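You operate a simulated robot arm through the tools that you are given. There is no shell and no other tool. Be economical: measure what you need, move in short steps, check, and stop when the job is done.

You run a simulated robot arm. Do the job below in one go: nothing can be reset, and whatever is moved stays where it is left.

Task
Fit the grey cradle in the slide, then push the slide in and latch it.
Fine: the red cradle goes in the back pocket of the cradle rack; leave the handle up.

The check looks at the end state, three seconds after you hand in, the way a careful person would. Anything else that was tipped, shoved, dropped, spilled or broken makes it a failure.

Robot
A 6-joint arm with a three-finger gripper, fixed in place. Base frame: the origin is at the foot of the arm, x ahead of it, y to its left, z up. Units: mm, rad, N and s.
Its first joint turns from -2.897 to 2.897 rad. Payload 4.89 kg.
The TCP is the grasp point between the finger pads, 30 mm short of the fingertips. In the tool frame z runs along the fingers and y along their closing line. The gripper opens to 164 mm. The gripper's body begins 125 mm behind the TCP.
Orientation is that of the tool frame in the base frame, as [roll, pitch, yaw] about the fixed x, y, z axes, in that order (R = Rz(yaw) Ry(pitch) Rx(roll)). With the fingers straight down and closing along the base's y, the tool's x points along the base's -x, its y along +y and its z along -z.

Tools
- The arm moves only by the tool jog_arm. Its argument "rows" is a list of rows, each a list of 3 entries, a list of its own where there are three numbers: the shift along the tool's x, y, z in units of 200 mm (1.0 is 200 mm), then the turn, a rotation vector about the tool's x, y, z in units of 120 degrees (1.0 is 120 degrees), then the gripper command, from -1 (shut) to 1 (fully open), values between in proportion. In form: [[[tx, ty, tz], [wx, wy, wz], jaw], ...]. A call has 1 to 10 rows; each row is the pose to reach, as a shift and turn from the pose commanded when the call began, along the tool's axes at that moment. A call with a number of a shift or a turn outside -1 to 1 is refused whole. A row lasts 0.2 s, in which the tool goes at most 50 mm and 0.15 rad; a call with a longer step from one row to the next is refused whole, and so is a gripper value outside its range. Where a pose cannot be reached the arm comes as near as it can. A force on the tool above 80 N (or 10 N above the force at the start of the call, whichever is more), or a blocked arm, ends the call early, and 0.2 s more pass. The fingers move at their own pace (about 108 mm/s each) and stop on an object; they squeeze with about 36 N. The grip force told is the motor's: it shows also when the fingers shut on nothing. Time passes only in rows, and 0.2 s behind the last, so rows that repeat a pose let the fingers close. It gives the time, the measured TCP pose, the force on the tool (base axes), the opening and the grip force at its end, in the units of the frame above (readings bear some noise), with the torque about the TCP (base axes, N m) and any sound that the robot's microphone picked up.
- Cameras (640 x 400 px; columns grow to the right, rows downward): "scene" is fixed at [401.5, 652.2, 1372.1]; the picture's right is [-0.05, -1.00, 0.00], its down [-0.76, 0.04, -0.65] and it looks along [0.65, -0.03, -0.76] (base axes); focal length 318 px, centre (320, 200). "wrist" rides on the gripper at [76, -2, -152] in the tool frame; the picture's right is [0.02, 1.00, 0.00], its down [-0.88, 0.02, -0.47] and it looks along [-0.47, 0.01, 0.88] (tool axes); focal length 247 px, centre (320, 200).
- capture(camera): a new picture of that camera. The clock stands still meanwhile.
- slide_trunk(by): slides the trunk up (or, below 0, down) by that many mm; the arm rides with it, the base frame stays. It gives what a move gives, with no picture.
- pixel_to_xyz(camera, pixels): for up to 12 pixels [column, row] of the newest picture of that camera ("zoom" is the newest enlarged one), the place [x, y, z] in the base frame of the surface seen there, good to about 2 mm, but the place of the scene camera against the robot may be out by one fixed shift of up to 12 mm in any direction. The clock stands still meanwhile.
- zoom(camera, box): a new picture of the part [left, top, right, bottom] of that camera's present view, enlarged. The clock stands still meanwhile.
- sign_off(): hands the job in; it is judged then, once.

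Keep the steps short. Do not move on a guess: measure, check each grasp and each placing, and mend mistakes. In all there are 80 turns and 34 pictures (those below and enlarged ones count). Leave the gripper open and the arm clear of the work at the hand-in unless told otherwise, and finish with a single line.

The tools are called after "Emit:" as a command line: name --argument value ..., lists and objects as JSON in quotes. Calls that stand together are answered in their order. jog_arm: Moves the arm, as the interface text tells. Its arguments: {"type":"object","properties":{"rows":{"type":"array"}},"required":["rows"]} The other tools are called the same way: slide_trunk (by) slides the trunk up or down; capture (camera) takes a picture; pixel_to_xyz (camera, pixels) gives the place of the surface under pixels of a picture; zoom (camera, box) takes an enlarged picture of a part of a camera's view; sign_off () hands the job in.

At the start:

```text
time: 0.0
eef_pos: [743.9, 458.6, 974.6]
orientation: [3.141, -0.001, 3.141]
wrist_force: [0.1, -0.4, 0.4]
wrist_torque: [0.02, 0.0, -0.01]
gripper_width: 164.0
grasp_force: 0.1
trunk travel left (down, up): [-175.0, 215.0]
```

scene: 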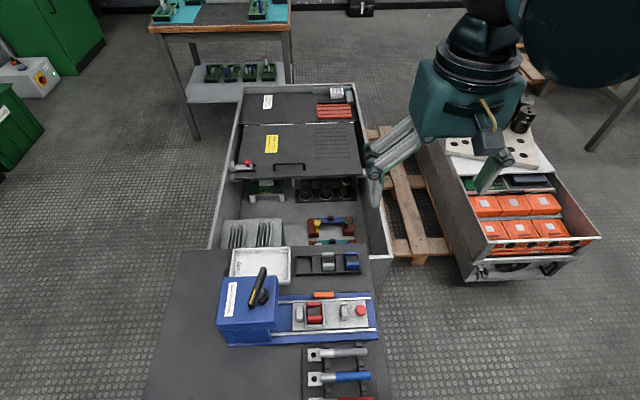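
wrist: 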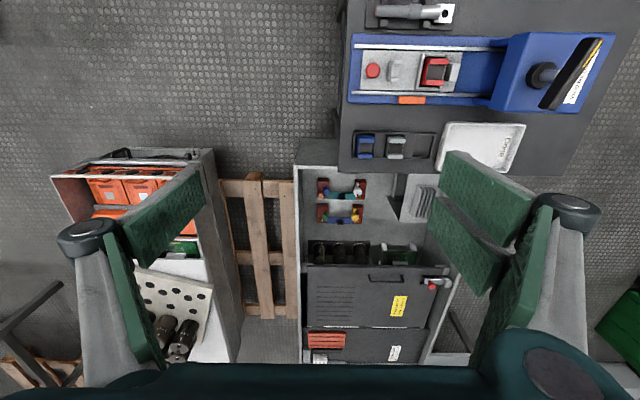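

I see a blue fixture with a slide that holds a red cradle, and behind it a black rack with a grey and a blue cradle. I'll zoom in on both before measuring.

Emit:
zoom --camera "scene" --box '[210, 240, 390, 352]'

Emit:
zoom --camera "wrist" --box '[330, 0, 630, 188]'

```text
3.56 times, centred on (300, 296) of scene
```

zoom: 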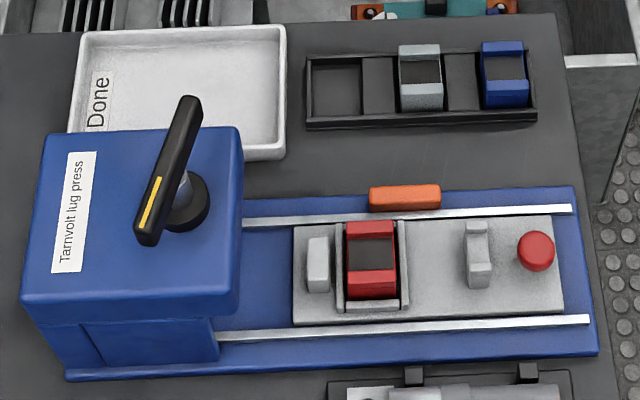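

```text
2.13 times, centred on (480, 94) of wrist
```

zoom: 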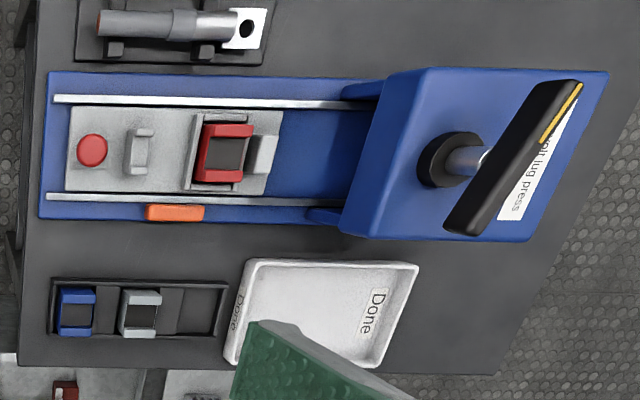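

In the wrist zoom, the slide has a red knob at (92,150), a grey post at (138,150), the red cradle at (225,152) and an orange tab at (175,212). The rack pockets are blue (77,312), grey (140,312) and empty (205,312). I'll measure these.

Emit:
pixel_to_xyz --camera "zoom" --pixels '[[92, 150], [138, 152], [226, 130], [222, 175], [226, 152], [262, 155], [175, 212], [141, 298], [139, 329], [139, 314], [205, 312], [77, 298]]'

Emit:
pixel_to_xyz --camera "wrist" --pixels '[[540, 76], [575, 70], [460, 132], [500, 40], [340, 100], [362, 68], [370, 20], [385, 170]]'

```text
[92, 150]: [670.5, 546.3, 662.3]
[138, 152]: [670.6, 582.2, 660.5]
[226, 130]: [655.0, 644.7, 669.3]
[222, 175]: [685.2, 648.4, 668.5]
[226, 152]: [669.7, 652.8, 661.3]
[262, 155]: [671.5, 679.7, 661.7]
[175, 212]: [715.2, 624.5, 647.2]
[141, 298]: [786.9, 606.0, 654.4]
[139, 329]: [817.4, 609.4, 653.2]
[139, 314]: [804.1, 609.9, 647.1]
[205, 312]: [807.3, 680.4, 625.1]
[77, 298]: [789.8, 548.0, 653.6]
```

```text
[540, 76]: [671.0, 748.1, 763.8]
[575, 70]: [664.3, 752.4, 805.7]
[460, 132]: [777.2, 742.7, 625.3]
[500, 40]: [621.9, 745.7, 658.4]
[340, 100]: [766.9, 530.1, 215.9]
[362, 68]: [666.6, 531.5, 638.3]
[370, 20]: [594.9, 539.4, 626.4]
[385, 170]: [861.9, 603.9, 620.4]
```

The bench top is at about z 620. I'll move the tool to about (660, 600, 900), well above everything, for a closer view.

Emit:
jog_arm --rows '[[[0.1, 0.18, 0.09], [0, 0, 0], 0], [[0.21, 0.36, 0.19], [0, 0, 0], -0.2], [[0.32, 0.54, 0.28], [0, 0, 0], -0.2], [[0.42, 0.705, 0.375], [0, 0, 0], -0.2], [[0.42, 0.705, 0.375], [0, 0, 0], -0.2]]'

Emit:
capture --camera "wrist"

```text
time: 1.2
eef_pos: [658.9, 598.9, 899.2]
orientation: [-3.14, 0.001, 3.14]
wrist_force: [0.7, -0.3, -0.9]
wrist_torque: [-0.04, 0.04, -0.01]
gripper_width: 65.6
grasp_force: 0.2
trunk travel left (down, up): [-175.0, 215.0]
```

```text
29 pictures are left
```

wrist: 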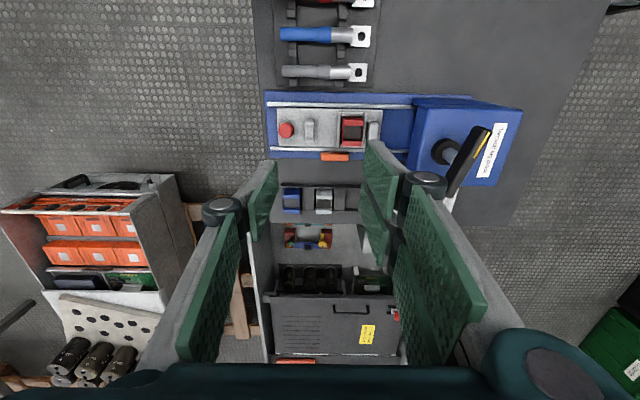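

Arrived. I'll zoom in on the slide and rack.

Emit:
zoom --camera "wrist" --box '[250, 85, 410, 185]'

Emit:
zoom --camera "scene" --box '[275, 240, 387, 310]'

```text
4.00 times, centred on (330, 135) of wrist
```

zoom: 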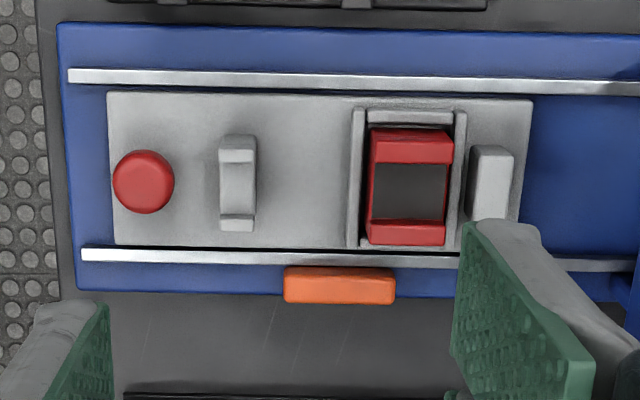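

```text
5.71 times, centred on (331, 275) of scene
```

zoom: 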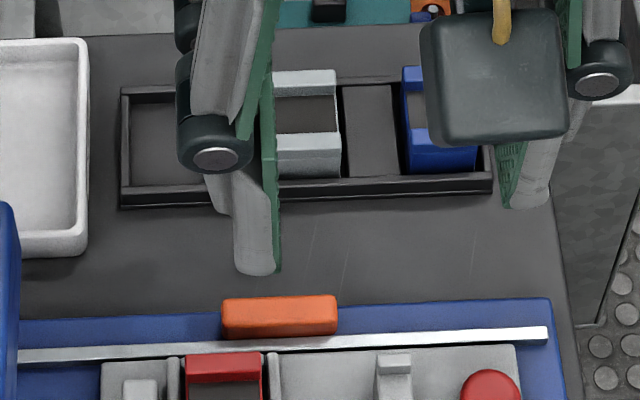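

Now I'll measure the cradle, its rims, the plate, the post, the stop block, the orange tab and the knob from the wrist view.

Emit:
pixel_to_xyz --camera "wrist" --pixels '[[353, 121.5], [352, 143], [353, 132], [339.3, 130], [365.1, 130], [352.5, 114.3], [325, 127.5], [309.3, 132], [309.3, 123.8], [372.5, 122], [335, 155], [285.8, 130]]'

Emit:
pixel_to_xyz --camera "wrist" --pixels '[[353, 118], [352, 145.8], [343, 121.5], [362.8, 121.5], [343, 142], [361, 142], [277.5, 128], [382, 128], [335, 159], [322, 155], [348, 155], [360, 149.2]]'

```text
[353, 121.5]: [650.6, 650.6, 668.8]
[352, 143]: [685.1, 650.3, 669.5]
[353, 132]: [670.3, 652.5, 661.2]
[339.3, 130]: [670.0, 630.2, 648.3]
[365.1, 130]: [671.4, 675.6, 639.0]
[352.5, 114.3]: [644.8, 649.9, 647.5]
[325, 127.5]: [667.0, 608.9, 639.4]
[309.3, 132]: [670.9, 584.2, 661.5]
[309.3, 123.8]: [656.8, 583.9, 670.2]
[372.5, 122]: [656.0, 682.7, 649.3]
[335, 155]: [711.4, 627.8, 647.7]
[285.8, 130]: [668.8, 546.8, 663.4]
```

```text
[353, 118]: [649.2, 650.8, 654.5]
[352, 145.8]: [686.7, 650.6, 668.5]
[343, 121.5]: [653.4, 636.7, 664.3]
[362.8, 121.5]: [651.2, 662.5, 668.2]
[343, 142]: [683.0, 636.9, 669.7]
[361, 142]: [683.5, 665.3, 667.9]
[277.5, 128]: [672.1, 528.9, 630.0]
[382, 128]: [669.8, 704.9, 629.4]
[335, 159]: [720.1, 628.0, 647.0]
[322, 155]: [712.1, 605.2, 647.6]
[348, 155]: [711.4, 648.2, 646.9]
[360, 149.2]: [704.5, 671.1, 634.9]
```

The red cradle spans about x 649–688 and y 636–665. Its top is at z 669 and the rims around it are at z 648, so I can grip it across y. To see the rack properly I'll open wide, go down to about (660, 608, 790) and look again.

Emit:
jog_arm --rows '[[[0, 0, 0], [0, 0, 0], 1], [[0, 0, 0.2], [0, 0, 0], 1], [[0, 0.02, 0.4], [0, 0, 0], 1], [[0, 0.045, 0.55], [0, 0, 0], 1], [[0, 0.045, 0.55], [0, 0, 0], 1]]'

Emit:
zoom --camera "wrist" --box '[220, 60, 460, 260]'

```text
time: 2.4
eef_pos: [657.2, 608.4, 788.8]
orientation: [-3.141, 0.002, 3.141]
wrist_force: [0.6, 0.3, -0.3]
wrist_torque: [-0.03, 0.0, 0.01]
gripper_width: 164.2
grasp_force: 0.0
trunk travel left (down, up): [-175.0, 215.0]
```

```text
2.00 times, centred on (340, 160) of wrist
```

zoom: 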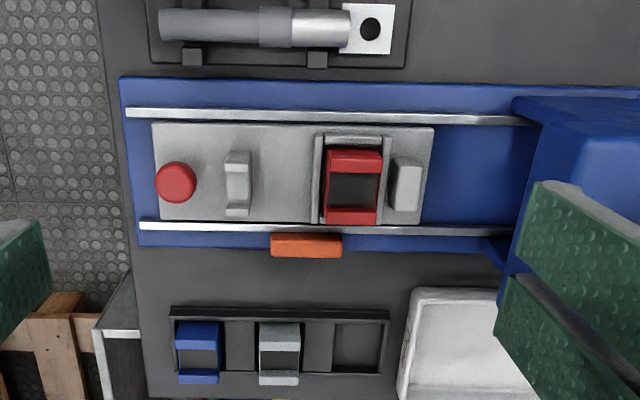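

The rack is in clear view. I'll measure the grey cradle, the pocket edges and floor, and the rack walls.

Emit:
pixel_to_xyz --camera "zoom" --pixels '[[279, 332], [278, 378], [279, 356], [262, 345], [298, 345], [357, 348], [318, 345], [335, 345], [380, 345], [357, 322], [357, 373], [384, 345]]'

Emit:
zoom --camera "wrist" --box '[276, 205, 372, 265]'

```text
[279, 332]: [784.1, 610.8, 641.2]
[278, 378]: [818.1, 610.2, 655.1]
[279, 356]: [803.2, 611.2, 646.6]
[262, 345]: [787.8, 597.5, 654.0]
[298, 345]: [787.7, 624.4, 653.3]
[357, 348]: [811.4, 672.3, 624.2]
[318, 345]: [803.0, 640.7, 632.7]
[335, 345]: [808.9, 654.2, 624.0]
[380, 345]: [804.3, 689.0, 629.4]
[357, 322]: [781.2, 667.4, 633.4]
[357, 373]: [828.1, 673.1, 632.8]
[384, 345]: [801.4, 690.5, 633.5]
```

```text
6.67 times, centred on (324, 235) of wrist
```

zoom: 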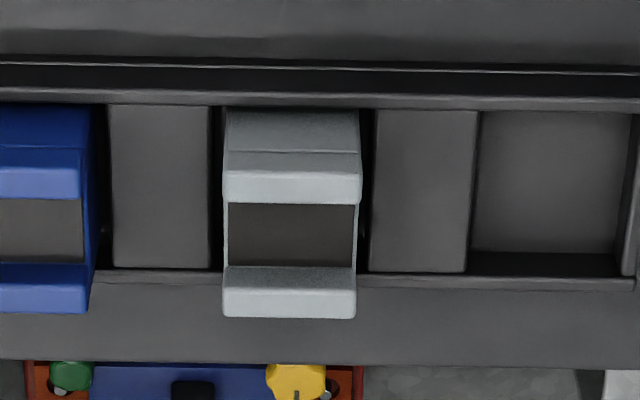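

Next, precise pocket edges from this zoom: the separator's right edge is at column 470, the end wall is near column 635, and the long walls are at rows 103 and 278.

Emit:
pixel_to_xyz --camera "zoom" --pixels '[[466, 190], [376, 190], [208, 190], [638, 190], [550, 104], [550, 98], [550, 283], [550, 200], [226, 186], [357, 186], [292, 312], [292, 172]]'

Emit:
pixel_to_xyz --camera "zoom" --pixels '[[485, 190], [615, 190], [550, 116], [550, 245], [420, 110], [420, 265], [226, 295], [352, 295], [116, 190], [10, 185], [76, 185], [292, 270]]'

```text
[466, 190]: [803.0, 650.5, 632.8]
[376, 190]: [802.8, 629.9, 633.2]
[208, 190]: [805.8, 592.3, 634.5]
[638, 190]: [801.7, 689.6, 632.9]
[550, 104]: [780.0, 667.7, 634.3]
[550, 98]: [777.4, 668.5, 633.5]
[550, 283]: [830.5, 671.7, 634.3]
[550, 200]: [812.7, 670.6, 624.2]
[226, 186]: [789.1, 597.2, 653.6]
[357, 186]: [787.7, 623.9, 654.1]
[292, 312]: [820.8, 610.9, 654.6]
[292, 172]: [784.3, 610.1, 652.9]
```

```text
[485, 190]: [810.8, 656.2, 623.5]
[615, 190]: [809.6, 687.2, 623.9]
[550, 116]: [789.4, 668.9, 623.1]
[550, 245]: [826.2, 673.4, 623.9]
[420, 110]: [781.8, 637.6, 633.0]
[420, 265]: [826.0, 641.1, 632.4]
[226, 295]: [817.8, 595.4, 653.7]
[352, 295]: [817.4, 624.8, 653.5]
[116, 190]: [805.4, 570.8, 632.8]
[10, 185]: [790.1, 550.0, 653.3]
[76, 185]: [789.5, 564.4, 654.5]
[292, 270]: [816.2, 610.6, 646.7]
```

Grey is centred near (803, 610.5) and the empty pocket near (804, 670), with about 4 mm clearance each way. I'll zoom in on the slide for a more precise measurement there.

Emit:
zoom --camera "wrist" --box '[330, 115, 442, 195]'

```text
5.00 times, centred on (386, 155) of wrist
```

zoom: 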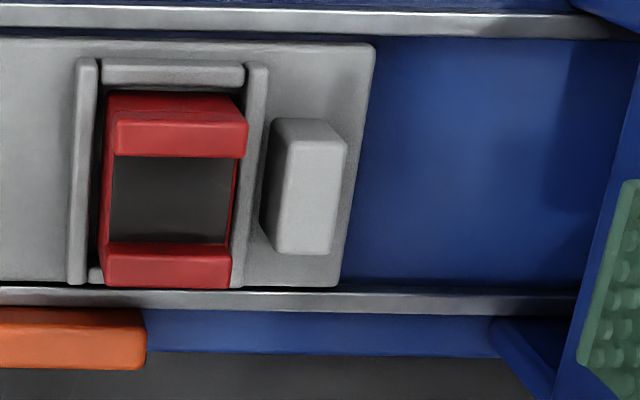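

Emit:
pixel_to_xyz --camera "zoom" --pixels '[[121, 135], [242, 135], [108, 265], [227, 265], [180, 118], [168, 283], [92, 170], [248, 170], [172, 82], [95, 275], [300, 200], [300, 245]]'

Emit:
pixel_to_xyz --camera "zoom" --pixels '[[270, 245], [342, 160], [345, 278], [372, 60], [560, 100], [590, 350], [40, 320], [140, 330], [40, 360], [300, 130], [76, 170], [262, 170]]'

```text
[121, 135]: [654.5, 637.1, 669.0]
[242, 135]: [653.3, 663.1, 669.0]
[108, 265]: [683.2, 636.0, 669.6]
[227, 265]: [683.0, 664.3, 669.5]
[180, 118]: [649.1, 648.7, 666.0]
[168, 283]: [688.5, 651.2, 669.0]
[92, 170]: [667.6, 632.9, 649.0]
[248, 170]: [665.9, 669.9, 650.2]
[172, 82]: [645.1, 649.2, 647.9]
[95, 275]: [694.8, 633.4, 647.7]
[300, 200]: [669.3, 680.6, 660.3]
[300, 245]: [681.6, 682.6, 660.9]
```

```text
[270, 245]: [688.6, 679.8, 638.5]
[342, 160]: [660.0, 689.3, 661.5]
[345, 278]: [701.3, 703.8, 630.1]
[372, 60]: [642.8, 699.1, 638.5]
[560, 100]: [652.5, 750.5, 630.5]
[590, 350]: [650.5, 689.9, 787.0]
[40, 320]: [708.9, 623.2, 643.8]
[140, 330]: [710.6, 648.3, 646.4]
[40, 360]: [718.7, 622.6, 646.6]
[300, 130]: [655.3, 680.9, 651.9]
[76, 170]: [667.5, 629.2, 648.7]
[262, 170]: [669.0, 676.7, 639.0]
```

The red cradle is centred at (668.8, 650.3). A stop block rises to z 661 only 12 mm away on its +y side, so gripping along y would be tight, but along x it is clear. I'll rise 60 mm and turn the tool −90° about its z, which puts the camera on the −y side away from the press. The jaws go to about 60 mm.

Emit:
jog_arm --rows '[[[0, 0, -0.06], [0, 0, -0.07], 0], [[0, 0, -0.12], [0, 0, -0.14], -0.27], [[0, 0, -0.18], [0, 0, -0.21], -0.27], [[0, 0, -0.24], [0, 0, -0.28], -0.27], [[0, 0, -0.3], [0, 0, -0.35], -0.27], [[0, 0, -0.3], [0, 0, -0.42], -0.27], [[0, 0, -0.3], [0, 0, -0.49], -0.27], [[0, 0, -0.3], [0, 0, -0.56], -0.27], [[0, 0, -0.3], [0, 0, -0.63], -0.27], [[0, 0, -0.3], [0, 0, -0.7], -0.27]]'

```text
time: 4.6
eef_pos: [658.4, 608.4, 850.1]
orientation: [-3.139, -0.001, -1.674]
wrist_force: [0.2, -0.9, 0.4]
wrist_torque: [-0.01, -0.01, 0.02]
gripper_width: 59.8
grasp_force: 0.1
trunk travel left (down, up): [-175.0, 215.0]
```

Emit:
jog_arm --rows '[[[0, 0, 0], [0, 0, -0.0495], -0.27], [[0, 0, 0], [0, 0, -0.0495], -0.27]]'

```text
time: 5.2
eef_pos: [659.4, 608.2, 849.4]
orientation: [3.14, 0.001, -1.57]
wrist_force: [0.0, 0.4, 0.2]
wrist_torque: [0.01, -0.01, 0.0]
gripper_width: 60.1
grasp_force: 0.1
trunk travel left (down, up): [-175.0, 215.0]
```

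Orientation is good. I'll test the reach above the empty pocket at (804, 670) with nothing held, stopping at z 760.

Emit:
jog_arm --rows '[[[0, -0.2, 0.05], [0, 0, 0], -0.27], [[0, -0.4, 0.15], [0, 0, 0], -0.27], [[-0.1, -0.6, 0.25], [0, 0, 0], -0.27], [[-0.25, -0.725, 0.35], [0, 0, 0], -0.27], [[-0.31, -0.725, 0.45], [0, 0, 0], -0.27], [[-0.31, -0.725, 0.45], [0, 0, 0], -0.27]]'

Emit:
capture --camera "wrist"

```text
time: 6.6
eef_pos: [805.1, 668.8, 759.8]
orientation: [-3.141, 0.001, -1.572]
wrist_force: [0.3, 0.2, -0.8]
wrist_torque: [-0.01, 0.11, 0.01]
gripper_width: 59.8
grasp_force: 0.1
trunk travel left (down, up): [-175.0, 215.0]
```

```text
23 pictures are left
```

wrist: 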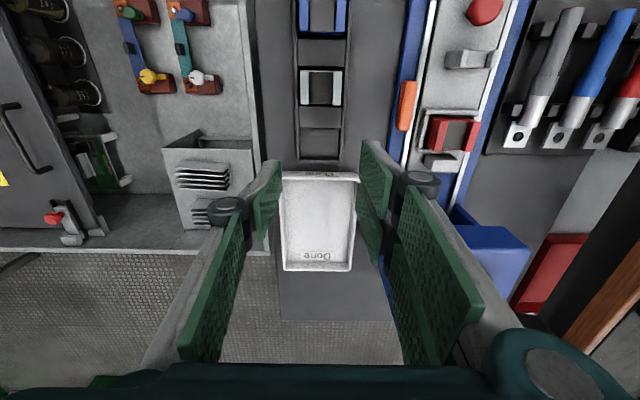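

Reach is fine at z 760. I'll test lower, at z 685 with tips at 655, over the empty pocket.

Emit:
jog_arm --rows '[[[0, 0, 0.2], [0, 0, 0], -0.27], [[0, 0, 0.37], [0, 0, 0], -0.27], [[0, 0, 0.37], [0, 0, 0], -0.27]]'

```text
time: 7.4
eef_pos: [805.5, 668.2, 685.6]
orientation: [3.141, -0.001, -1.571]
wrist_force: [0.2, -0.1, -1.2]
wrist_torque: [0.05, -0.03, -0.02]
gripper_width: 59.8
grasp_force: 0.1
trunk travel left (down, up): [-175.0, 215.0]
```

Reachable. Now I'll go up, across to above the red cradle at (668.8, 650.3), then check before descending.

Emit:
jog_arm --rows '[[[0, 0, -0.2], [0, 0, 0], -0.27], [[0.02, 0, -0.37], [0, 0, 0], -0.27], [[0.06, 0.2, -0.37], [0, 0, 0], -0.27], [[0.09, 0.4, -0.37], [0, 0, 0], -0.27], [[0.09, 0.6, -0.37], [0, 0, 0], -0.27], [[0.09, 0.683, -0.3], [0, 0, 0], -0.27], [[0.09, 0.683, -0.25], [0, 0, 0], -0.27], [[0.09, 0.683, -0.25], [0, 0, 0], -0.27]]'

Emit:
capture --camera "wrist"

```text
time: 9.2
eef_pos: [668.1, 652.8, 735.6]
orientation: [-3.14, -0.001, -1.573]
wrist_force: [-0.6, 0.6, -0.4]
wrist_torque: [-0.01, -0.01, -0.03]
gripper_width: 59.9
grasp_force: 0.1
trunk travel left (down, up): [-175.0, 215.0]
```

```text
22 pictures are left
```

wrist: 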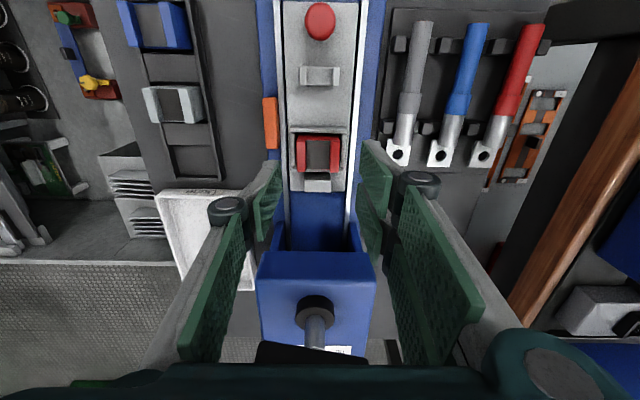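

The red cradle is centred between the fingers. I'll trim y by −2.5 mm, narrow the jaws to 52 mm, go down to z 681 with tips just above the rims, then close.

Emit:
jog_arm --rows '[[[0.0125, -0.003, 0.1], [0, 0, 0], -0.366], [[0.0125, -0.003, 0.2], [0, 0, 0], -0.366], [[0.0125, -0.003, 0.273], [0, 0, 0], -0.366], [[0.0125, -0.003, 0.273], [0, 0, 0], -0.366]]'

```text
time: 10.2
eef_pos: [669.2, 649.1, 680.2]
orientation: [3.14, -0.001, -1.573]
wrist_force: [-0.9, 0.3, 0.5]
wrist_torque: [-0.01, 0.02, 0.02]
gripper_width: 51.9
grasp_force: 0.2
trunk travel left (down, up): [-175.0, 215.0]
```

Position is good. Closing on the red cradle.

Emit:
jog_arm --rows '[[[0, 0, 0], [0, 0, 0], -1], [[0, 0, 0], [0, 0, 0], -1], [[0, 0, 0], [0, 0, 0], -1]]'

```text
time: 11.0
eef_pos: [669.0, 649.6, 681.1]
orientation: [-3.14, 0.0, -1.573]
wrist_force: [-0.2, -1.2, 0.3]
wrist_torque: [-0.02, -0.01, -0.01]
gripper_width: 39.7
grasp_force: 36.0
trunk travel left (down, up): [-175.0, 215.0]
```

Gripped at 39.7 mm. I'll lift to about z 745 and carry to above the back pocket at (804, 669.5).

Emit:
jog_arm --rows '[[[0, 0, -0.15], [0, 0, 0], -1], [[0, 0, -0.32], [0, 0, 0], -1], [[0, -0.2, -0.32], [0, 0, 0], -1], [[-0.05, -0.4, -0.32], [0, 0, 0], -1], [[-0.099, -0.58, -0.32], [0, 0, 0], -1], [[-0.099, -0.675, -0.32], [0, 0, 0], -1], [[-0.099, -0.675, -0.32], [0, 0, 0], -1]]'

Emit:
capture --camera "wrist"

```text
time: 12.6
eef_pos: [804.2, 669.9, 742.9]
orientation: [3.141, -0.001, -1.573]
wrist_force: [0.0, -0.3, -2.3]
wrist_torque: [0.0, 0.04, 0.0]
gripper_width: 39.7
grasp_force: 36.4
trunk travel left (down, up): [-175.0, 215.0]
```

```text
21 pictures are left
```

wrist: 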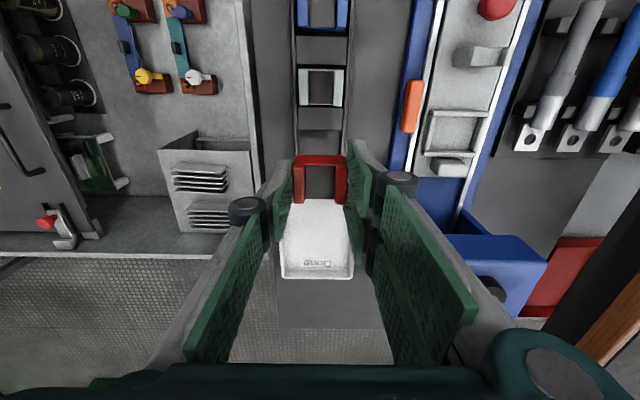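

Held level over the empty pocket, which shows at (320,143). I'll lower to z about 673, which puts the cradle bottom at about 631.

Emit:
jog_arm --rows '[[[0, 0, 0.15], [0, 0, 0], -1], [[0, 0, 0.28], [0, 0, 0], -1], [[0, 0, 0.35], [0, 0, 0], -1], [[0, 0, 0.35], [0, 0, 0], -1]]'

```text
time: 13.6
eef_pos: [804.6, 670.5, 672.2]
orientation: [-3.141, 0.0, -1.573]
wrist_force: [0.5, 0.6, -3.7]
wrist_torque: [-0.01, 0.01, 0.01]
gripper_width: 39.6
grasp_force: 36.2
trunk travel left (down, up): [-175.0, 215.0]
```

No contact, and the cradle is entering. I'll lower the last few mm in small steps.

Emit:
jog_arm --rows '[[[0, 0, 0.015], [0, 0, 0], -1], [[0, 0, 0.025], [0, 0, 0], -1], [[0, 0, 0.03], [0, 0, 0], -1], [[0, 0, 0.03], [0, 0, 0], -1]]'

```text
time: 14.6
eef_pos: [804.5, 669.6, 670.1]
orientation: [-3.14, 0.001, -1.572]
wrist_force: [-0.5, 0.3, -1.8]
wrist_torque: [-0.02, -0.02, 0.01]
gripper_width: 39.6
grasp_force: 36.0
trunk travel left (down, up): [-175.0, 215.0]
```

I commanded 667 but read 670 with no contact force, which may be lag or the reach limit. I'll check by letting time pass with a further 2 mm down.

Emit:
jog_arm --rows '[[[0, 0, 0.01], [0, 0, 0], -1], [[0, 0, 0.01], [0, 0, 0], -1], [[0, 0, 0.01], [0, 0, 0], -1]]'

Emit:
zoom --camera "wrist" --box '[260, 100, 380, 200]'

```text
time: 15.4
eef_pos: [803.7, 670.3, 666.3]
orientation: [3.141, -0.002, -1.573]
wrist_force: [-0.4, 0.6, -1.9]
wrist_torque: [0.01, 0.01, 0.02]
gripper_width: 39.4
grasp_force: 36.0
trunk travel left (down, up): [-175.0, 215.0]
```

```text
4.00 times, centred on (320, 150) of wrist
```

zoom: 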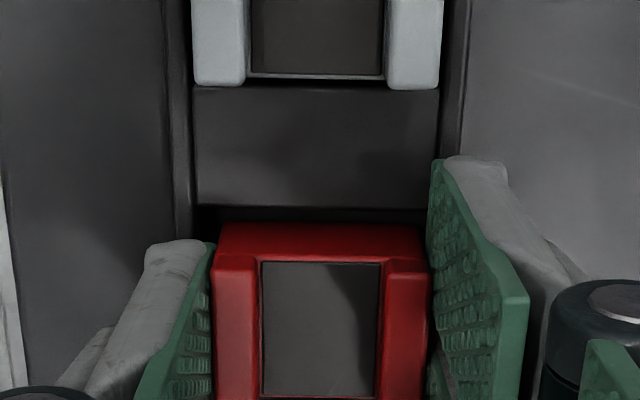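

Looks nearly seated. I'll creep down in 1 mm steps until I read contact.

Emit:
jog_arm --rows '[[[0, 0, 0.005], [0, 0, 0], -1], [[0, 0, 0.01], [0, 0, 0], -1], [[0, 0, 0.01], [0, 0, 0], -1]]'

Emit:
pixel_to_xyz --camera "wrist" --pixels '[[318, 171], [361.5, 168], [320, 130], [320, 163]]'

```text
time: 16.2
eef_pos: [802.7, 669.2, 664.8]
orientation: [-3.141, 0.0, -1.573]
wrist_force: [2.1, 0.2, 19.9]
wrist_torque: [0.02, 0.21, -0.01]
gripper_width: 39.5
grasp_force: 36.1
trunk travel left (down, up): [-175.0, 215.0]
```

```text
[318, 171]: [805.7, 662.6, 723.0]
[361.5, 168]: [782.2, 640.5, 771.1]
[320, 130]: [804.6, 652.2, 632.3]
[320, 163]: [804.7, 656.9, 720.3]
```

Contact at z 664.8 with 20 N, so it is seated. I'll relieve 1 mm, open to 52 mm, and rise straight up.

Emit:
jog_arm --rows '[[[0, 0, -0.006], [0, 0, 0], -1], [[0, 0, -0.006], [0, 0, 0], -0.366], [[0, 0, -0.006], [0, 0, 0], -0.366], [[0, 0, -0.1], [0, 0, 0], -0.366], [[0, 0, -0.3], [0, 0, 0], -0.366], [[0, 0, -0.45], [0, 0, 0], -0.366], [[0, 0, -0.45], [0, 0, 0], -0.366]]'

Emit:
zoom --camera "wrist" --box '[260, 20, 440, 200]'

```text
time: 17.8
eef_pos: [803.5, 667.5, 752.7]
orientation: [-3.141, 0.001, -1.573]
wrist_force: [-0.2, -1.1, -0.8]
wrist_torque: [-0.01, -0.01, 0.0]
gripper_width: 52.1
grasp_force: 0.0
trunk travel left (down, up): [-175.0, 215.0]
```

```text
2.22 times, centred on (350, 110) of wrist
```

zoom: 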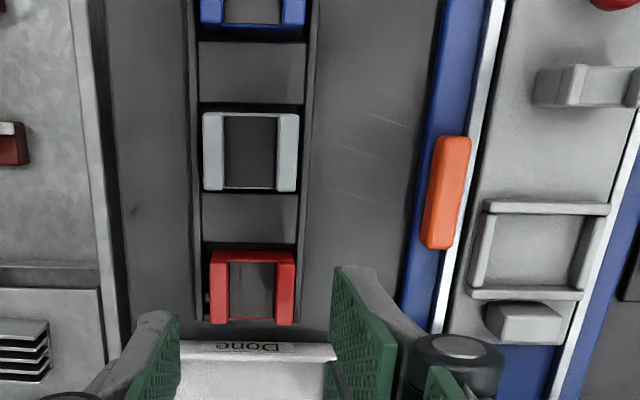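

Red sits square in the back pocket. I'll measure red and grey tops, slide pocket rims and plate from this view.

Emit:
pixel_to_xyz --camera "zoom" --pixels '[[220, 285], [287, 285], [252, 257], [208, 125], [292, 120], [208, 180], [292, 180], [490, 250], [590, 240], [545, 208], [525, 292], [535, 240]]'

```text
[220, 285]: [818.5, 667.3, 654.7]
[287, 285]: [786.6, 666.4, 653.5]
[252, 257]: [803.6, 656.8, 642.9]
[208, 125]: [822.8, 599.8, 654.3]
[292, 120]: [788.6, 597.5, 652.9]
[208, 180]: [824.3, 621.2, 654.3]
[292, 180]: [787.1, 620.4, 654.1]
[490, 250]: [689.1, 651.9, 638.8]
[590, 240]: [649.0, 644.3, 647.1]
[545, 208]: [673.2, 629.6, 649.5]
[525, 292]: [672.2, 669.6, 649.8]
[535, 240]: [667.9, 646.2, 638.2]
```

Red's top is at 654, level with grey, so it is fully seated. Moving over the grey cradle at (803.5, 610.5), then I'll check.

Emit:
jog_arm --rows '[[[0.15, 0, 0], [0, 0, 0], -0.366], [[0.29, 0, 0.1], [0, 0, 0], -0.366], [[0.29, 0, 0.2], [0, 0, 0], -0.366], [[0.29, 0, 0.2], [0, 0, 0], -0.366]]'

Emit:
jog_arm --rows '[[[0, 0, 0], [0, 0, 0], -0.366]]'

```text
time: 18.8
eef_pos: [803.9, 611.8, 712.2]
orientation: [3.141, 0.001, -1.573]
wrist_force: [0.0, 0.4, 0.6]
wrist_torque: [0.02, -0.02, -0.03]
gripper_width: 51.9
grasp_force: 0.1
trunk travel left (down, up): [-175.0, 215.0]
```

```text
time: 19.2
eef_pos: [805.1, 611.4, 713.0]
orientation: [3.141, 0.001, -1.572]
wrist_force: [0.0, -0.7, 0.2]
wrist_torque: [0.0, 0.02, 0.04]
gripper_width: 51.8
grasp_force: 0.1
trunk travel left (down, up): [-175.0, 215.0]
```

Within about 1 mm. I'll lower to z 667 (tips at 637, above the 633 walls) and close.

Emit:
jog_arm --rows '[[[0.004, 0.004, 0.12], [0, 0, 0], -0.366], [[0.004, 0.004, 0.228], [0, 0, 0], -0.366], [[0.004, 0.004, 0.228], [0, 0, 0], -0.366], [[0.004, 0.004, 0.228], [0, 0, 0], -1], [[0.004, 0.004, 0.228], [0, 0, 0], -1], [[0.004, 0.004, 0.228], [0, 0, 0], -1]]'

```text
time: 20.6
eef_pos: [804.5, 611.1, 668.6]
orientation: [3.14, 0.001, -1.571]
wrist_force: [-0.2, -0.4, -0.8]
wrist_torque: [0.0, -0.02, -0.01]
gripper_width: 39.9
grasp_force: 36.0
trunk travel left (down, up): [-175.0, 215.0]
```

Grey gripped at 39.9 mm. I'll lift and carry to above the slide pocket.

Emit:
jog_arm --rows '[[[0, 0, -0.15], [0, 0, 0], -1], [[0, 0, -0.36], [0, 0, 0], -1], [[-0.05, 0.15, -0.36], [0, 0, 0], -1], [[-0.12, 0.35, -0.36], [0, 0, 0], -1], [[-0.197, 0.55, -0.36], [0, 0, 0], -1], [[-0.197, 0.677, -0.3], [0, 0, 0], -1], [[-0.197, 0.677, -0.23], [0, 0, 0], -1], [[-0.197, 0.677, -0.23], [0, 0, 0], -1]]'

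Emit:
zoom --camera "wrist" --box '[240, 60, 400, 220]'

```text
time: 22.4
eef_pos: [667.9, 652.1, 713.8]
orientation: [-3.141, 0.0, -1.572]
wrist_force: [-1.2, 0.2, -1.7]
wrist_torque: [0.0, -0.04, -0.03]
gripper_width: 39.6
grasp_force: 36.4
trunk travel left (down, up): [-175.0, 215.0]
```

```text
2.50 times, centred on (320, 140) of wrist
```

zoom: 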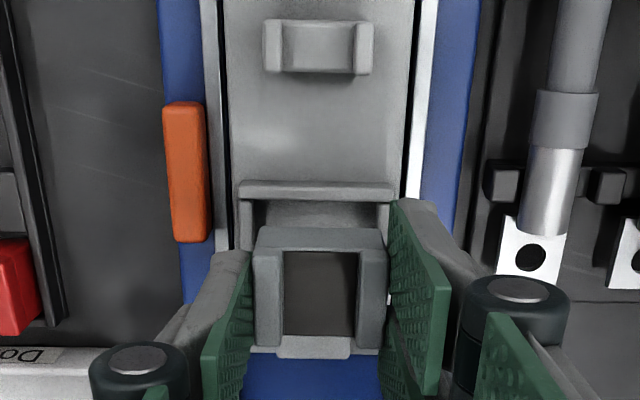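

Aligned with the pocket. I'll trim y by −1 mm and lower to z 686 (bottom at about 643).

Emit:
jog_arm --rows '[[[0.005, -0.002, 0.08], [0, 0, 0], -1], [[0.005, -0.002, 0.138], [0, 0, 0], -1], [[0.005, -0.002, 0.138], [0, 0, 0], -1]]'

Emit:
jog_arm --rows '[[[0, 0, 0.01], [0, 0, 0], -1], [[0, 0, 0.015], [0, 0, 0], -1], [[0, 0, 0.015], [0, 0, 0], -1]]'

```text
time: 23.2
eef_pos: [665.7, 650.7, 687.5]
orientation: [3.141, 0.001, -1.572]
wrist_force: [3.9, 0.7, 24.8]
wrist_torque: [0.04, 0.37, -0.03]
gripper_width: 39.2
grasp_force: 36.2
trunk travel left (down, up): [-175.0, 215.0]
```

```text
time: 24.0
eef_pos: [665.8, 651.3, 685.6]
orientation: [3.14, 0.001, -1.572]
wrist_force: [2.1, 1.5, 29.4]
wrist_torque: [0.05, 0.52, -0.01]
gripper_width: 40.1
grasp_force: 35.8
trunk travel left (down, up): [-175.0, 215.0]
```

It touched early, with 25–29 N at z 686 and x reading 665.7, so it is sitting on the −x rim. I'll raise 8 mm and shift +3 mm in x.

Emit:
jog_arm --rows '[[[0, 0, -0.04], [0, 0, 0], -1], [[0, -0.01, -0.045], [0, 0, 0], -1], [[0, -0.01, -0.045], [0, 0, 0], -1]]'

Emit:
jog_arm --rows '[[[0, 0, 0], [0, 0, 0], -1]]'

Emit:
zoom --camera "wrist" --box '[240, 60, 400, 220]'

```text
time: 24.8
eef_pos: [669.1, 651.0, 692.9]
orientation: [-3.141, 0.0, -1.573]
wrist_force: [0.2, -1.4, -2.0]
wrist_torque: [0.03, -0.02, 0.01]
gripper_width: 40.0
grasp_force: 36.1
trunk travel left (down, up): [-175.0, 215.0]
```

```text
time: 25.2
eef_pos: [669.2, 650.4, 693.6]
orientation: [-3.141, 0.0, -1.573]
wrist_force: [-0.1, -0.4, -3.9]
wrist_torque: [0.02, 0.0, 0.01]
gripper_width: 39.5
grasp_force: 36.5
trunk travel left (down, up): [-175.0, 215.0]
```

```text
2.50 times, centred on (320, 140) of wrist
```

zoom: 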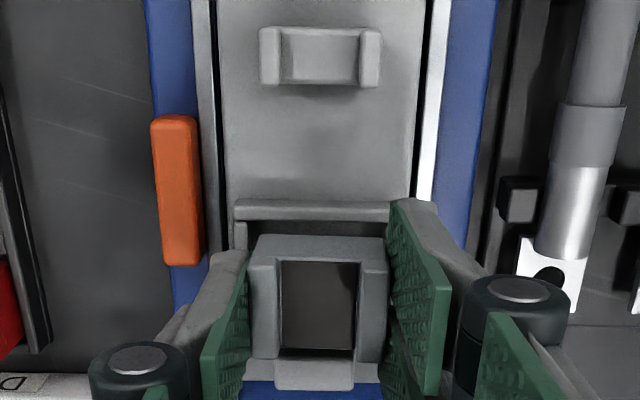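

Now at x 669.1, y 650.7. I'll lower again gently.

Emit:
jog_arm --rows '[[[0, -0.003, 0.025], [0, 0, 0], -1], [[0, -0.003, 0.04], [0, 0, 0], -1], [[0, -0.003, 0.05], [0, 0, 0], -1], [[0, -0.003, 0.05], [0, 0, 0], -1]]'

```text
time: 26.2
eef_pos: [670.6, 648.9, 684.1]
orientation: [3.141, -0.002, -1.574]
wrist_force: [-0.1, -0.6, -2.6]
wrist_torque: [0.0, -0.01, 0.01]
gripper_width: 39.9
grasp_force: 35.3
trunk travel left (down, up): [-175.0, 215.0]
```

Past the earlier contact height with no force. I'll creep down until I feel the plate.

Emit:
jog_arm --rows '[[[0, 0, 0.005], [0, 0, 0], -1], [[0, 0, 0.01], [0, 0, 0], -1], [[0, 0, 0.01], [0, 0, 0], -1]]'

```text
time: 27.0
eef_pos: [670.3, 649.9, 682.2]
orientation: [3.141, 0.0, -1.574]
wrist_force: [0.7, -0.2, -2.0]
wrist_torque: [-0.01, 0.01, 0.03]
gripper_width: 39.9
grasp_force: 35.9
trunk travel left (down, up): [-175.0, 215.0]
```

Emit:
jog_arm --rows '[[[0, 0, 0.005], [0, 0, 0], -1], [[0, 0, 0.01], [0, 0, 0], -1], [[0, 0, 0.01], [0, 0, 0], -1]]'

```text
time: 27.8
eef_pos: [670.0, 648.8, 680.0]
orientation: [-3.141, 0.001, -1.574]
wrist_force: [-1.0, 0.0, -1.5]
wrist_torque: [0.04, 0.01, 0.04]
gripper_width: 39.8
grasp_force: 35.8
trunk travel left (down, up): [-175.0, 215.0]
```

Still free at z 680. The cradle probably moved up slightly in the grip during the earlier contact. 1.4 mm more.

Emit:
jog_arm --rows '[[[0, 0, 0.004], [0, 0, 0], -1], [[0, 0, 0.007], [0, 0, 0], -1], [[0, 0, 0.007], [0, 0, 0], -1]]'

Emit:
zoom --camera "wrist" --box '[270, 110, 370, 210]'

```text
time: 28.6
eef_pos: [669.8, 649.1, 679.1]
orientation: [3.14, 0.0, -1.573]
wrist_force: [5.6, 2.2, 19.4]
wrist_torque: [0.05, 0.34, -0.05]
gripper_width: 39.8
grasp_force: 36.4
trunk travel left (down, up): [-175.0, 215.0]
```

```text
4.00 times, centred on (320, 160) of wrist
```

zoom: 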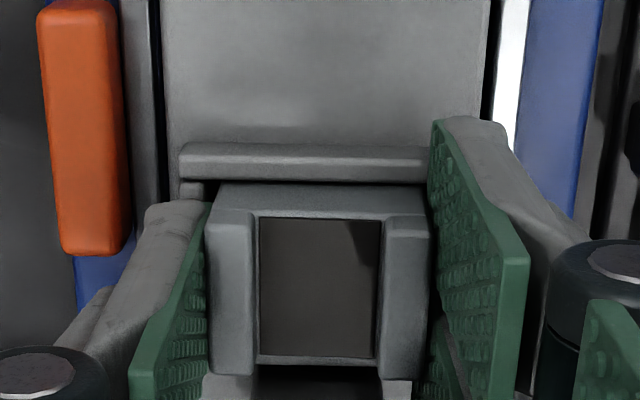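

Contact at z 679 with the cradle down in the pocket. I'll relieve, open, rise and check its height.

Emit:
jog_arm --rows '[[[0, 0, -0.006], [0, 0, 0], -1], [[0, 0, -0.006], [0, 0, 0], -0.366], [[0, 0, -0.006], [0, 0, 0], -0.366], [[0.05, 0, -0.1], [0, 0, 0], -0.366], [[0.15, 0, -0.3], [0, 0, 0], -0.366], [[0.2, 0, -0.45], [0, 0, 0], -0.366], [[0.2, 0, -0.45], [0, 0, 0], -0.366]]'

Emit:
zoom --camera "wrist" --box '[230, 40, 410, 240]'

```text
time: 30.2
eef_pos: [668.7, 607.5, 768.3]
orientation: [3.142, -0.001, -1.573]
wrist_force: [0.3, 0.0, 1.0]
wrist_torque: [0.0, -0.05, 0.02]
gripper_width: 52.0
grasp_force: 0.1
trunk travel left (down, up): [-175.0, 215.0]
```

```text
2.00 times, centred on (320, 140) of wrist
```

zoom: 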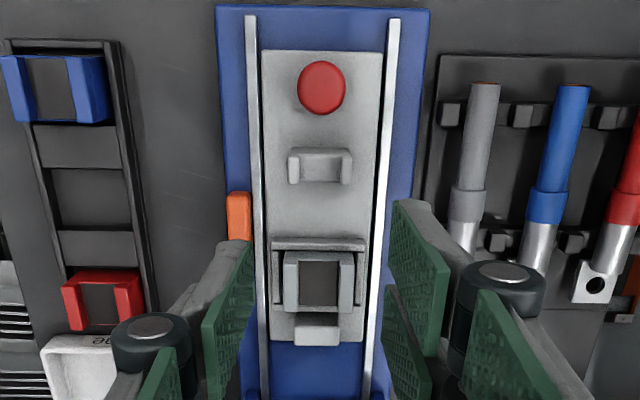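

Emit:
pixel_to_xyz --camera "zoom" --pixels '[[292, 280], [346, 280], [318, 258], [288, 243], [300, 200], [320, 88], [320, 158], [345, 160], [238, 210], [318, 323], [270, 290], [340, 60]]'

```text
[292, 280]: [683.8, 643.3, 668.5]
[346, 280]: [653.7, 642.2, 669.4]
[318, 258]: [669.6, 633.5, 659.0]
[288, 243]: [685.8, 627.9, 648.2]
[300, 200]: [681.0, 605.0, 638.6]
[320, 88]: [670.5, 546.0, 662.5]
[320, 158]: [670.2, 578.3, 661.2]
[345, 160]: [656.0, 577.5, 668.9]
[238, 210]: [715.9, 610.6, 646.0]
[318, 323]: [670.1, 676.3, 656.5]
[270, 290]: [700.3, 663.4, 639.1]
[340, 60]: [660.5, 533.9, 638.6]
```

The grey cradle is seated at z 669, as the red one was. To push the slide I'll grip the red knob at (669.5, 546.5), top z 662, from above and move +y. First I'll go above it with the jaws at 40 mm.

Emit:
jog_arm --rows '[[[0.15, 0, 0], [0, 0, 0], -0.512], [[0.305, -0.004, 0.1], [0, 0, 0], -0.512], [[0.305, -0.004, 0.25], [0, 0, 0], -0.512], [[0.305, -0.004, 0.34], [0, 0, 0], -0.512], [[0.305, -0.004, 0.34], [0, 0, 0], -0.512]]'

Emit:
zoom --camera "scene" --box '[210, 240, 390, 352]'

```text
time: 31.4
eef_pos: [671.8, 551.7, 700.0]
orientation: [3.141, 0.0, -1.573]
wrist_force: [0.1, -0.3, 0.1]
wrist_torque: [0.01, -0.01, -0.01]
gripper_width: 40.3
grasp_force: 0.0
trunk travel left (down, up): [-175.0, 215.0]
```

```text
3.56 times, centred on (300, 296) of scene
```

zoom: 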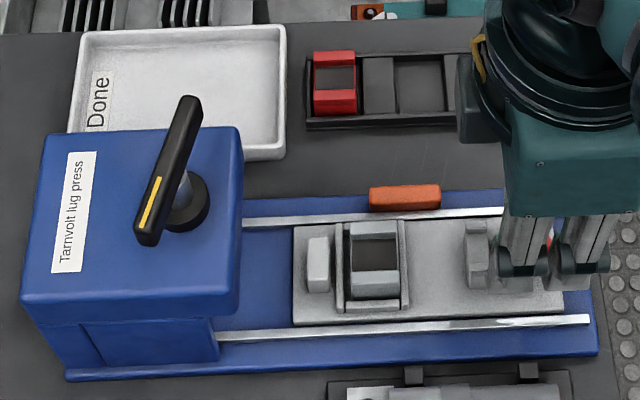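

The grey cradle looks right. I'll trim to (670, 546.5), go down to z 675 and close on the knob.

Emit:
jog_arm --rows '[[[0.024, 0.007, 0], [0, 0, 0], -0.512], [[0.024, 0.007, 0.07], [0, 0, 0], -0.512], [[0.024, 0.007, 0.125], [0, 0, 0], -0.512], [[0.024, 0.007, 0.125], [0, 0, 0], -0.512], [[0.024, 0.007, 0.125], [0, 0, 0], -1], [[0.024, 0.007, 0.125], [0, 0, 0], -1], [[0.024, 0.007, 0.125], [0, 0, 0], -1]]'

```text
time: 33.0
eef_pos: [671.2, 543.5, 673.1]
orientation: [3.141, 0.001, -1.573]
wrist_force: [-1.9, 0.2, -6.6]
wrist_torque: [0.06, 0.02, -0.04]
gripper_width: 22.6
grasp_force: 45.1
trunk travel left (down, up): [-175.0, 215.0]
```

Holding the knob at 22.6 mm. I'll push +y slowly, 8 mm per row for 48 mm, watching the force.

Emit:
jog_arm --rows '[[[-0.04, 0, 0], [0, 0, 0], -1], [[-0.08, 0, 0], [0, 0, 0], -1], [[-0.12, 0, 0], [0, 0, 0], -1], [[-0.16, 0, 0], [0, 0, 0], -1], [[-0.2, 0, 0], [0, 0, 0], -1], [[-0.24, 0, 0], [0, 0, 0], -1], [[-0.24, 0, 0], [0, 0, 0], -1]]'

Emit:
capture --camera "wrist"

```text
time: 34.6
eef_pos: [670.2, 590.3, 673.4]
orientation: [3.14, -0.001, -1.573]
wrist_force: [6.9, -0.6, -6.2]
wrist_torque: [0.0, -0.09, -0.09]
gripper_width: 22.7
grasp_force: 45.2
trunk travel left (down, up): [-175.0, 215.0]
```

```text
13 pictures are left
```

wrist: 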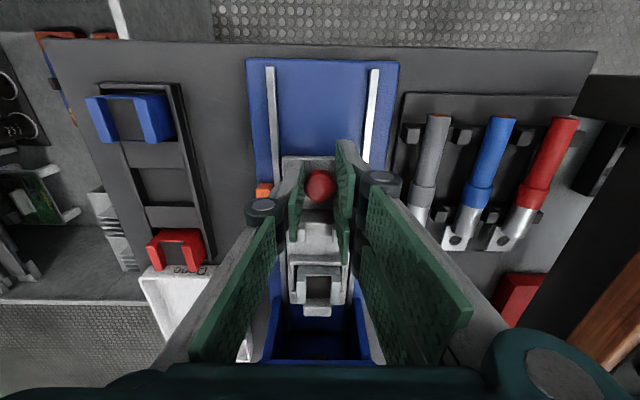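

The slide follows smoothly. I'll continue +y another 48 mm.

Emit:
jog_arm --rows '[[[-0.04, 0, 0], [0, 0, 0], -1], [[-0.08, 0, 0], [0, 0, 0], -1], [[-0.12, 0, 0], [0, 0, 0], -1], [[-0.16, 0, 0], [0, 0, 0], -1], [[-0.2, 0, 0], [0, 0, 0], -1], [[-0.24, 0, 0], [0, 0, 0], -1], [[-0.24, 0, 0], [0, 0, 0], -1]]'

Emit:
zoom --camera "scene" --box '[210, 240, 390, 352]'

```text
time: 36.2
eef_pos: [669.5, 639.3, 673.8]
orientation: [-3.141, 0.0, -1.572]
wrist_force: [16.3, 1.3, -35.0]
wrist_torque: [-0.13, -0.3, -0.17]
gripper_width: 22.6
grasp_force: 45.0
trunk travel left (down, up): [-175.0, 215.0]
```

```text
3.56 times, centred on (300, 296) of scene
```

zoom: 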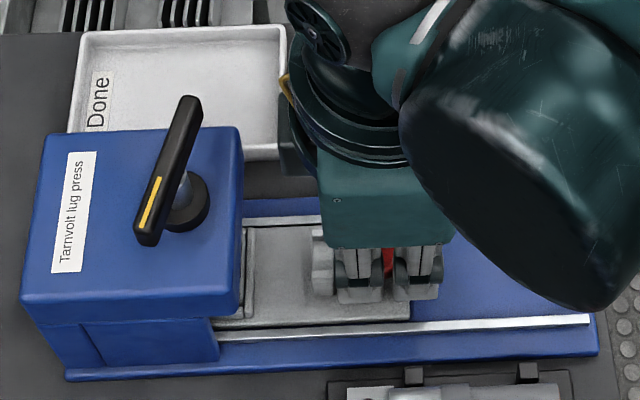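

The cradle is now inside the press, and side forces of 16 N and −35 N have built up. I'll release the knob to relax, rise, back off and look.

Emit:
jog_arm --rows '[[[0, 0, 0], [0, 0, 0], -0.512], [[0, 0, 0], [0, 0, 0], -0.512], [[0, 0, -0.1], [0, 0, 0], -0.512], [[0.1, 0, -0.25], [0, 0, 0], -0.512], [[0.25, 0, -0.4], [0, 0, 0], -0.512], [[0.4, 0, -0.5], [0, 0, 0], -0.512], [[0.4, 0, -0.5], [0, 0, 0], -0.512]]'

Emit:
zoom --camera "wrist" --box '[220, 40, 420, 240]'

```text
time: 37.8
eef_pos: [665.3, 556.5, 777.4]
orientation: [-3.141, 0.0, -1.574]
wrist_force: [-0.2, -0.6, 0.7]
wrist_torque: [0.0, -0.04, 0.03]
gripper_width: 39.9
grasp_force: 0.1
trunk travel left (down, up): [-175.0, 215.0]
```

```text
2.00 times, centred on (320, 140) of wrist
```

zoom: 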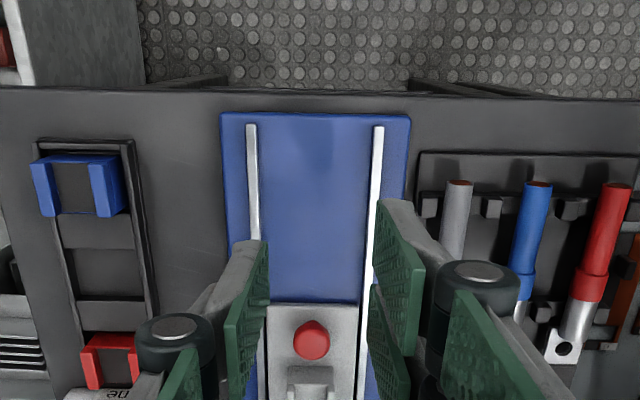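

Emit:
pixel_to_xyz --camera "zoom" --pixels '[[285, 310], [345, 310], [311, 340], [310, 375], [250, 220], [375, 200]]'

Emit:
zoom --camera "scene" --box '[250, 275, 350, 340]'

```text
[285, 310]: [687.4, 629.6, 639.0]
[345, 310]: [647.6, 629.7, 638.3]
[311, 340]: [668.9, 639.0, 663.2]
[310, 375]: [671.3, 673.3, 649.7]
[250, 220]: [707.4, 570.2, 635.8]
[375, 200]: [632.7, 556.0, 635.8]
```

```text
6.15 times, centred on (300, 308) of scene
```

zoom: 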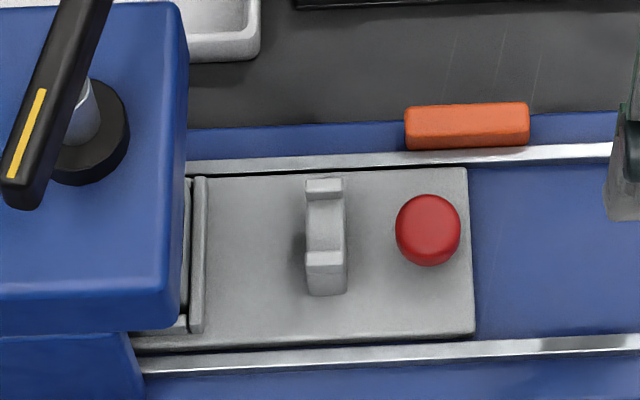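

The slide has moved 94 mm: the knob is at y 640 and the plate end at y 630. No click yet and the slide may not be at its stop. I'll close the fingers, go down behind the knob at (669, 598, 678), and push on.

Emit:
jog_arm --rows '[[[0, -0.018, 0.1], [0, 0, 0], -1], [[-0.1, -0.018, 0.25], [0, 0, 0], -1], [[-0.2, -0.018, 0.4], [0, 0, 0], -1], [[-0.207, -0.018, 0.497], [0, 0, 0], -1], [[-0.207, -0.018, 0.497], [0, 0, 0], -1]]'

```text
time: 39.0
eef_pos: [672.2, 600.5, 676.6]
orientation: [3.141, 0.0, -1.571]
wrist_force: [0.1, -0.4, 0.4]
wrist_torque: [-0.02, 0.0, 0.04]
gripper_width: 0.0
grasp_force: 35.5
trunk travel left (down, up): [-175.0, 215.0]
```

Emit:
jog_arm --rows '[[[-0.03, 0.01, 0], [0, 0, 0], -1], [[-0.06, 0.01, 0], [0, 0, 0], -1], [[-0.08, 0.01, 0], [0, 0, 0], -1], [[-0.095, 0.01, 0], [0, 0, 0], -1], [[-0.11, 0.01, 0], [0, 0, 0], -1], [[-0.125, 0.01, 0], [0, 0, 0], -1], [[-0.14, 0.01, 0], [0, 0, 0], -1], [[-0.155, 0.01, 0], [0, 0, 0], -1]]'

```text
time: 39.8
eef_pos: [670.6, 609.9, 675.8]
orientation: [3.137, -0.009, -1.573]
wrist_force: [-2.0, -14.9, -1.4]
wrist_torque: [-0.24, -0.09, 0.09]
gripper_width: 0.0
grasp_force: 35.6
trunk travel left (down, up): [-175.0, 215.0]
stopped in row 4: the force on the tool passed its limit at 91 N (the readings are from after the stop); the commanded pose is now the measured one
```

The slide is against its stop at 91 N, with no click, so the latch is a separate part and the orange tab is the candidate. I'll back off upward and look at it closely.

Emit:
jog_arm --rows '[[[0.05, 0, 0], [0, 0, 0], -1], [[0.1, 0, -0.2], [0, 0, 0], -1], [[0.2, -0.1, -0.35], [0, 0, 0], 0], [[0.3, -0.2, -0.45], [0, 0, 0], 0.4], [[0.35, -0.25, -0.5], [0, 0, 0], 0.4], [[0.35, -0.25, -0.5], [0, 0, 0], 0.4]]'

Emit:
zoom --camera "wrist" --box '[270, 110, 430, 230]'

```text
time: 41.2
eef_pos: [721.3, 540.0, 777.7]
orientation: [3.14, -0.006, -1.574]
wrist_force: [0.2, 0.0, -1.2]
wrist_torque: [0.01, 0.01, 0.02]
gripper_width: 114.6
grasp_force: 0.1
trunk travel left (down, up): [-175.0, 215.0]
```

```text
3.33 times, centred on (350, 170) of wrist
```

zoom: 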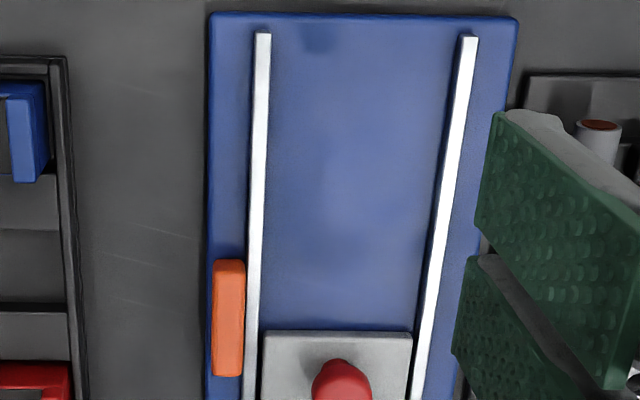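

The knob and post are just a handle and a support, so the orange tab must be the latch. I'll measure its faces and surroundings.

Emit:
pixel_to_xyz --camera "zoom" --pixels '[[230, 268], [230, 365], [216, 320], [238, 320], [243, 345], [229, 377], [228, 262], [252, 300], [340, 340], [211, 340], [225, 230], [405, 336]]'

Emit:
zoom --camera "scene" --box '[305, 280, 345, 306]'

```text
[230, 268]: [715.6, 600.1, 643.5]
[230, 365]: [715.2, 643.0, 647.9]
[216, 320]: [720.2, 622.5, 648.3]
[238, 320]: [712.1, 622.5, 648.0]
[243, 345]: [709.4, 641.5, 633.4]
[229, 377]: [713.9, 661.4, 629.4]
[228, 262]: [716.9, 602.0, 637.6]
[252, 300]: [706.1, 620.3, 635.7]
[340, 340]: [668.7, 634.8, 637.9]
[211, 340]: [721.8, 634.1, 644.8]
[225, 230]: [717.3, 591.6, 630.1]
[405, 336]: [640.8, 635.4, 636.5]
```

```text
15.38 times, centred on (325, 293) of scene
```

zoom: 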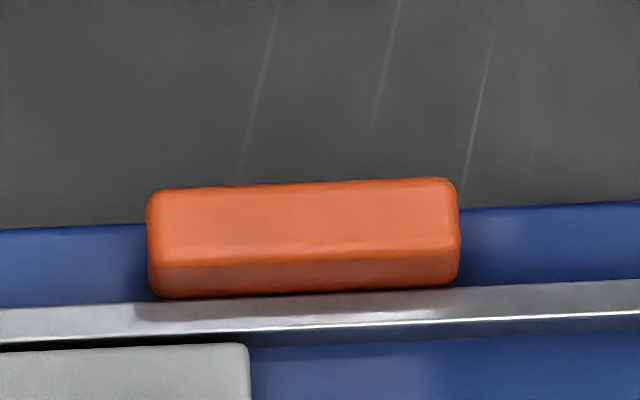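

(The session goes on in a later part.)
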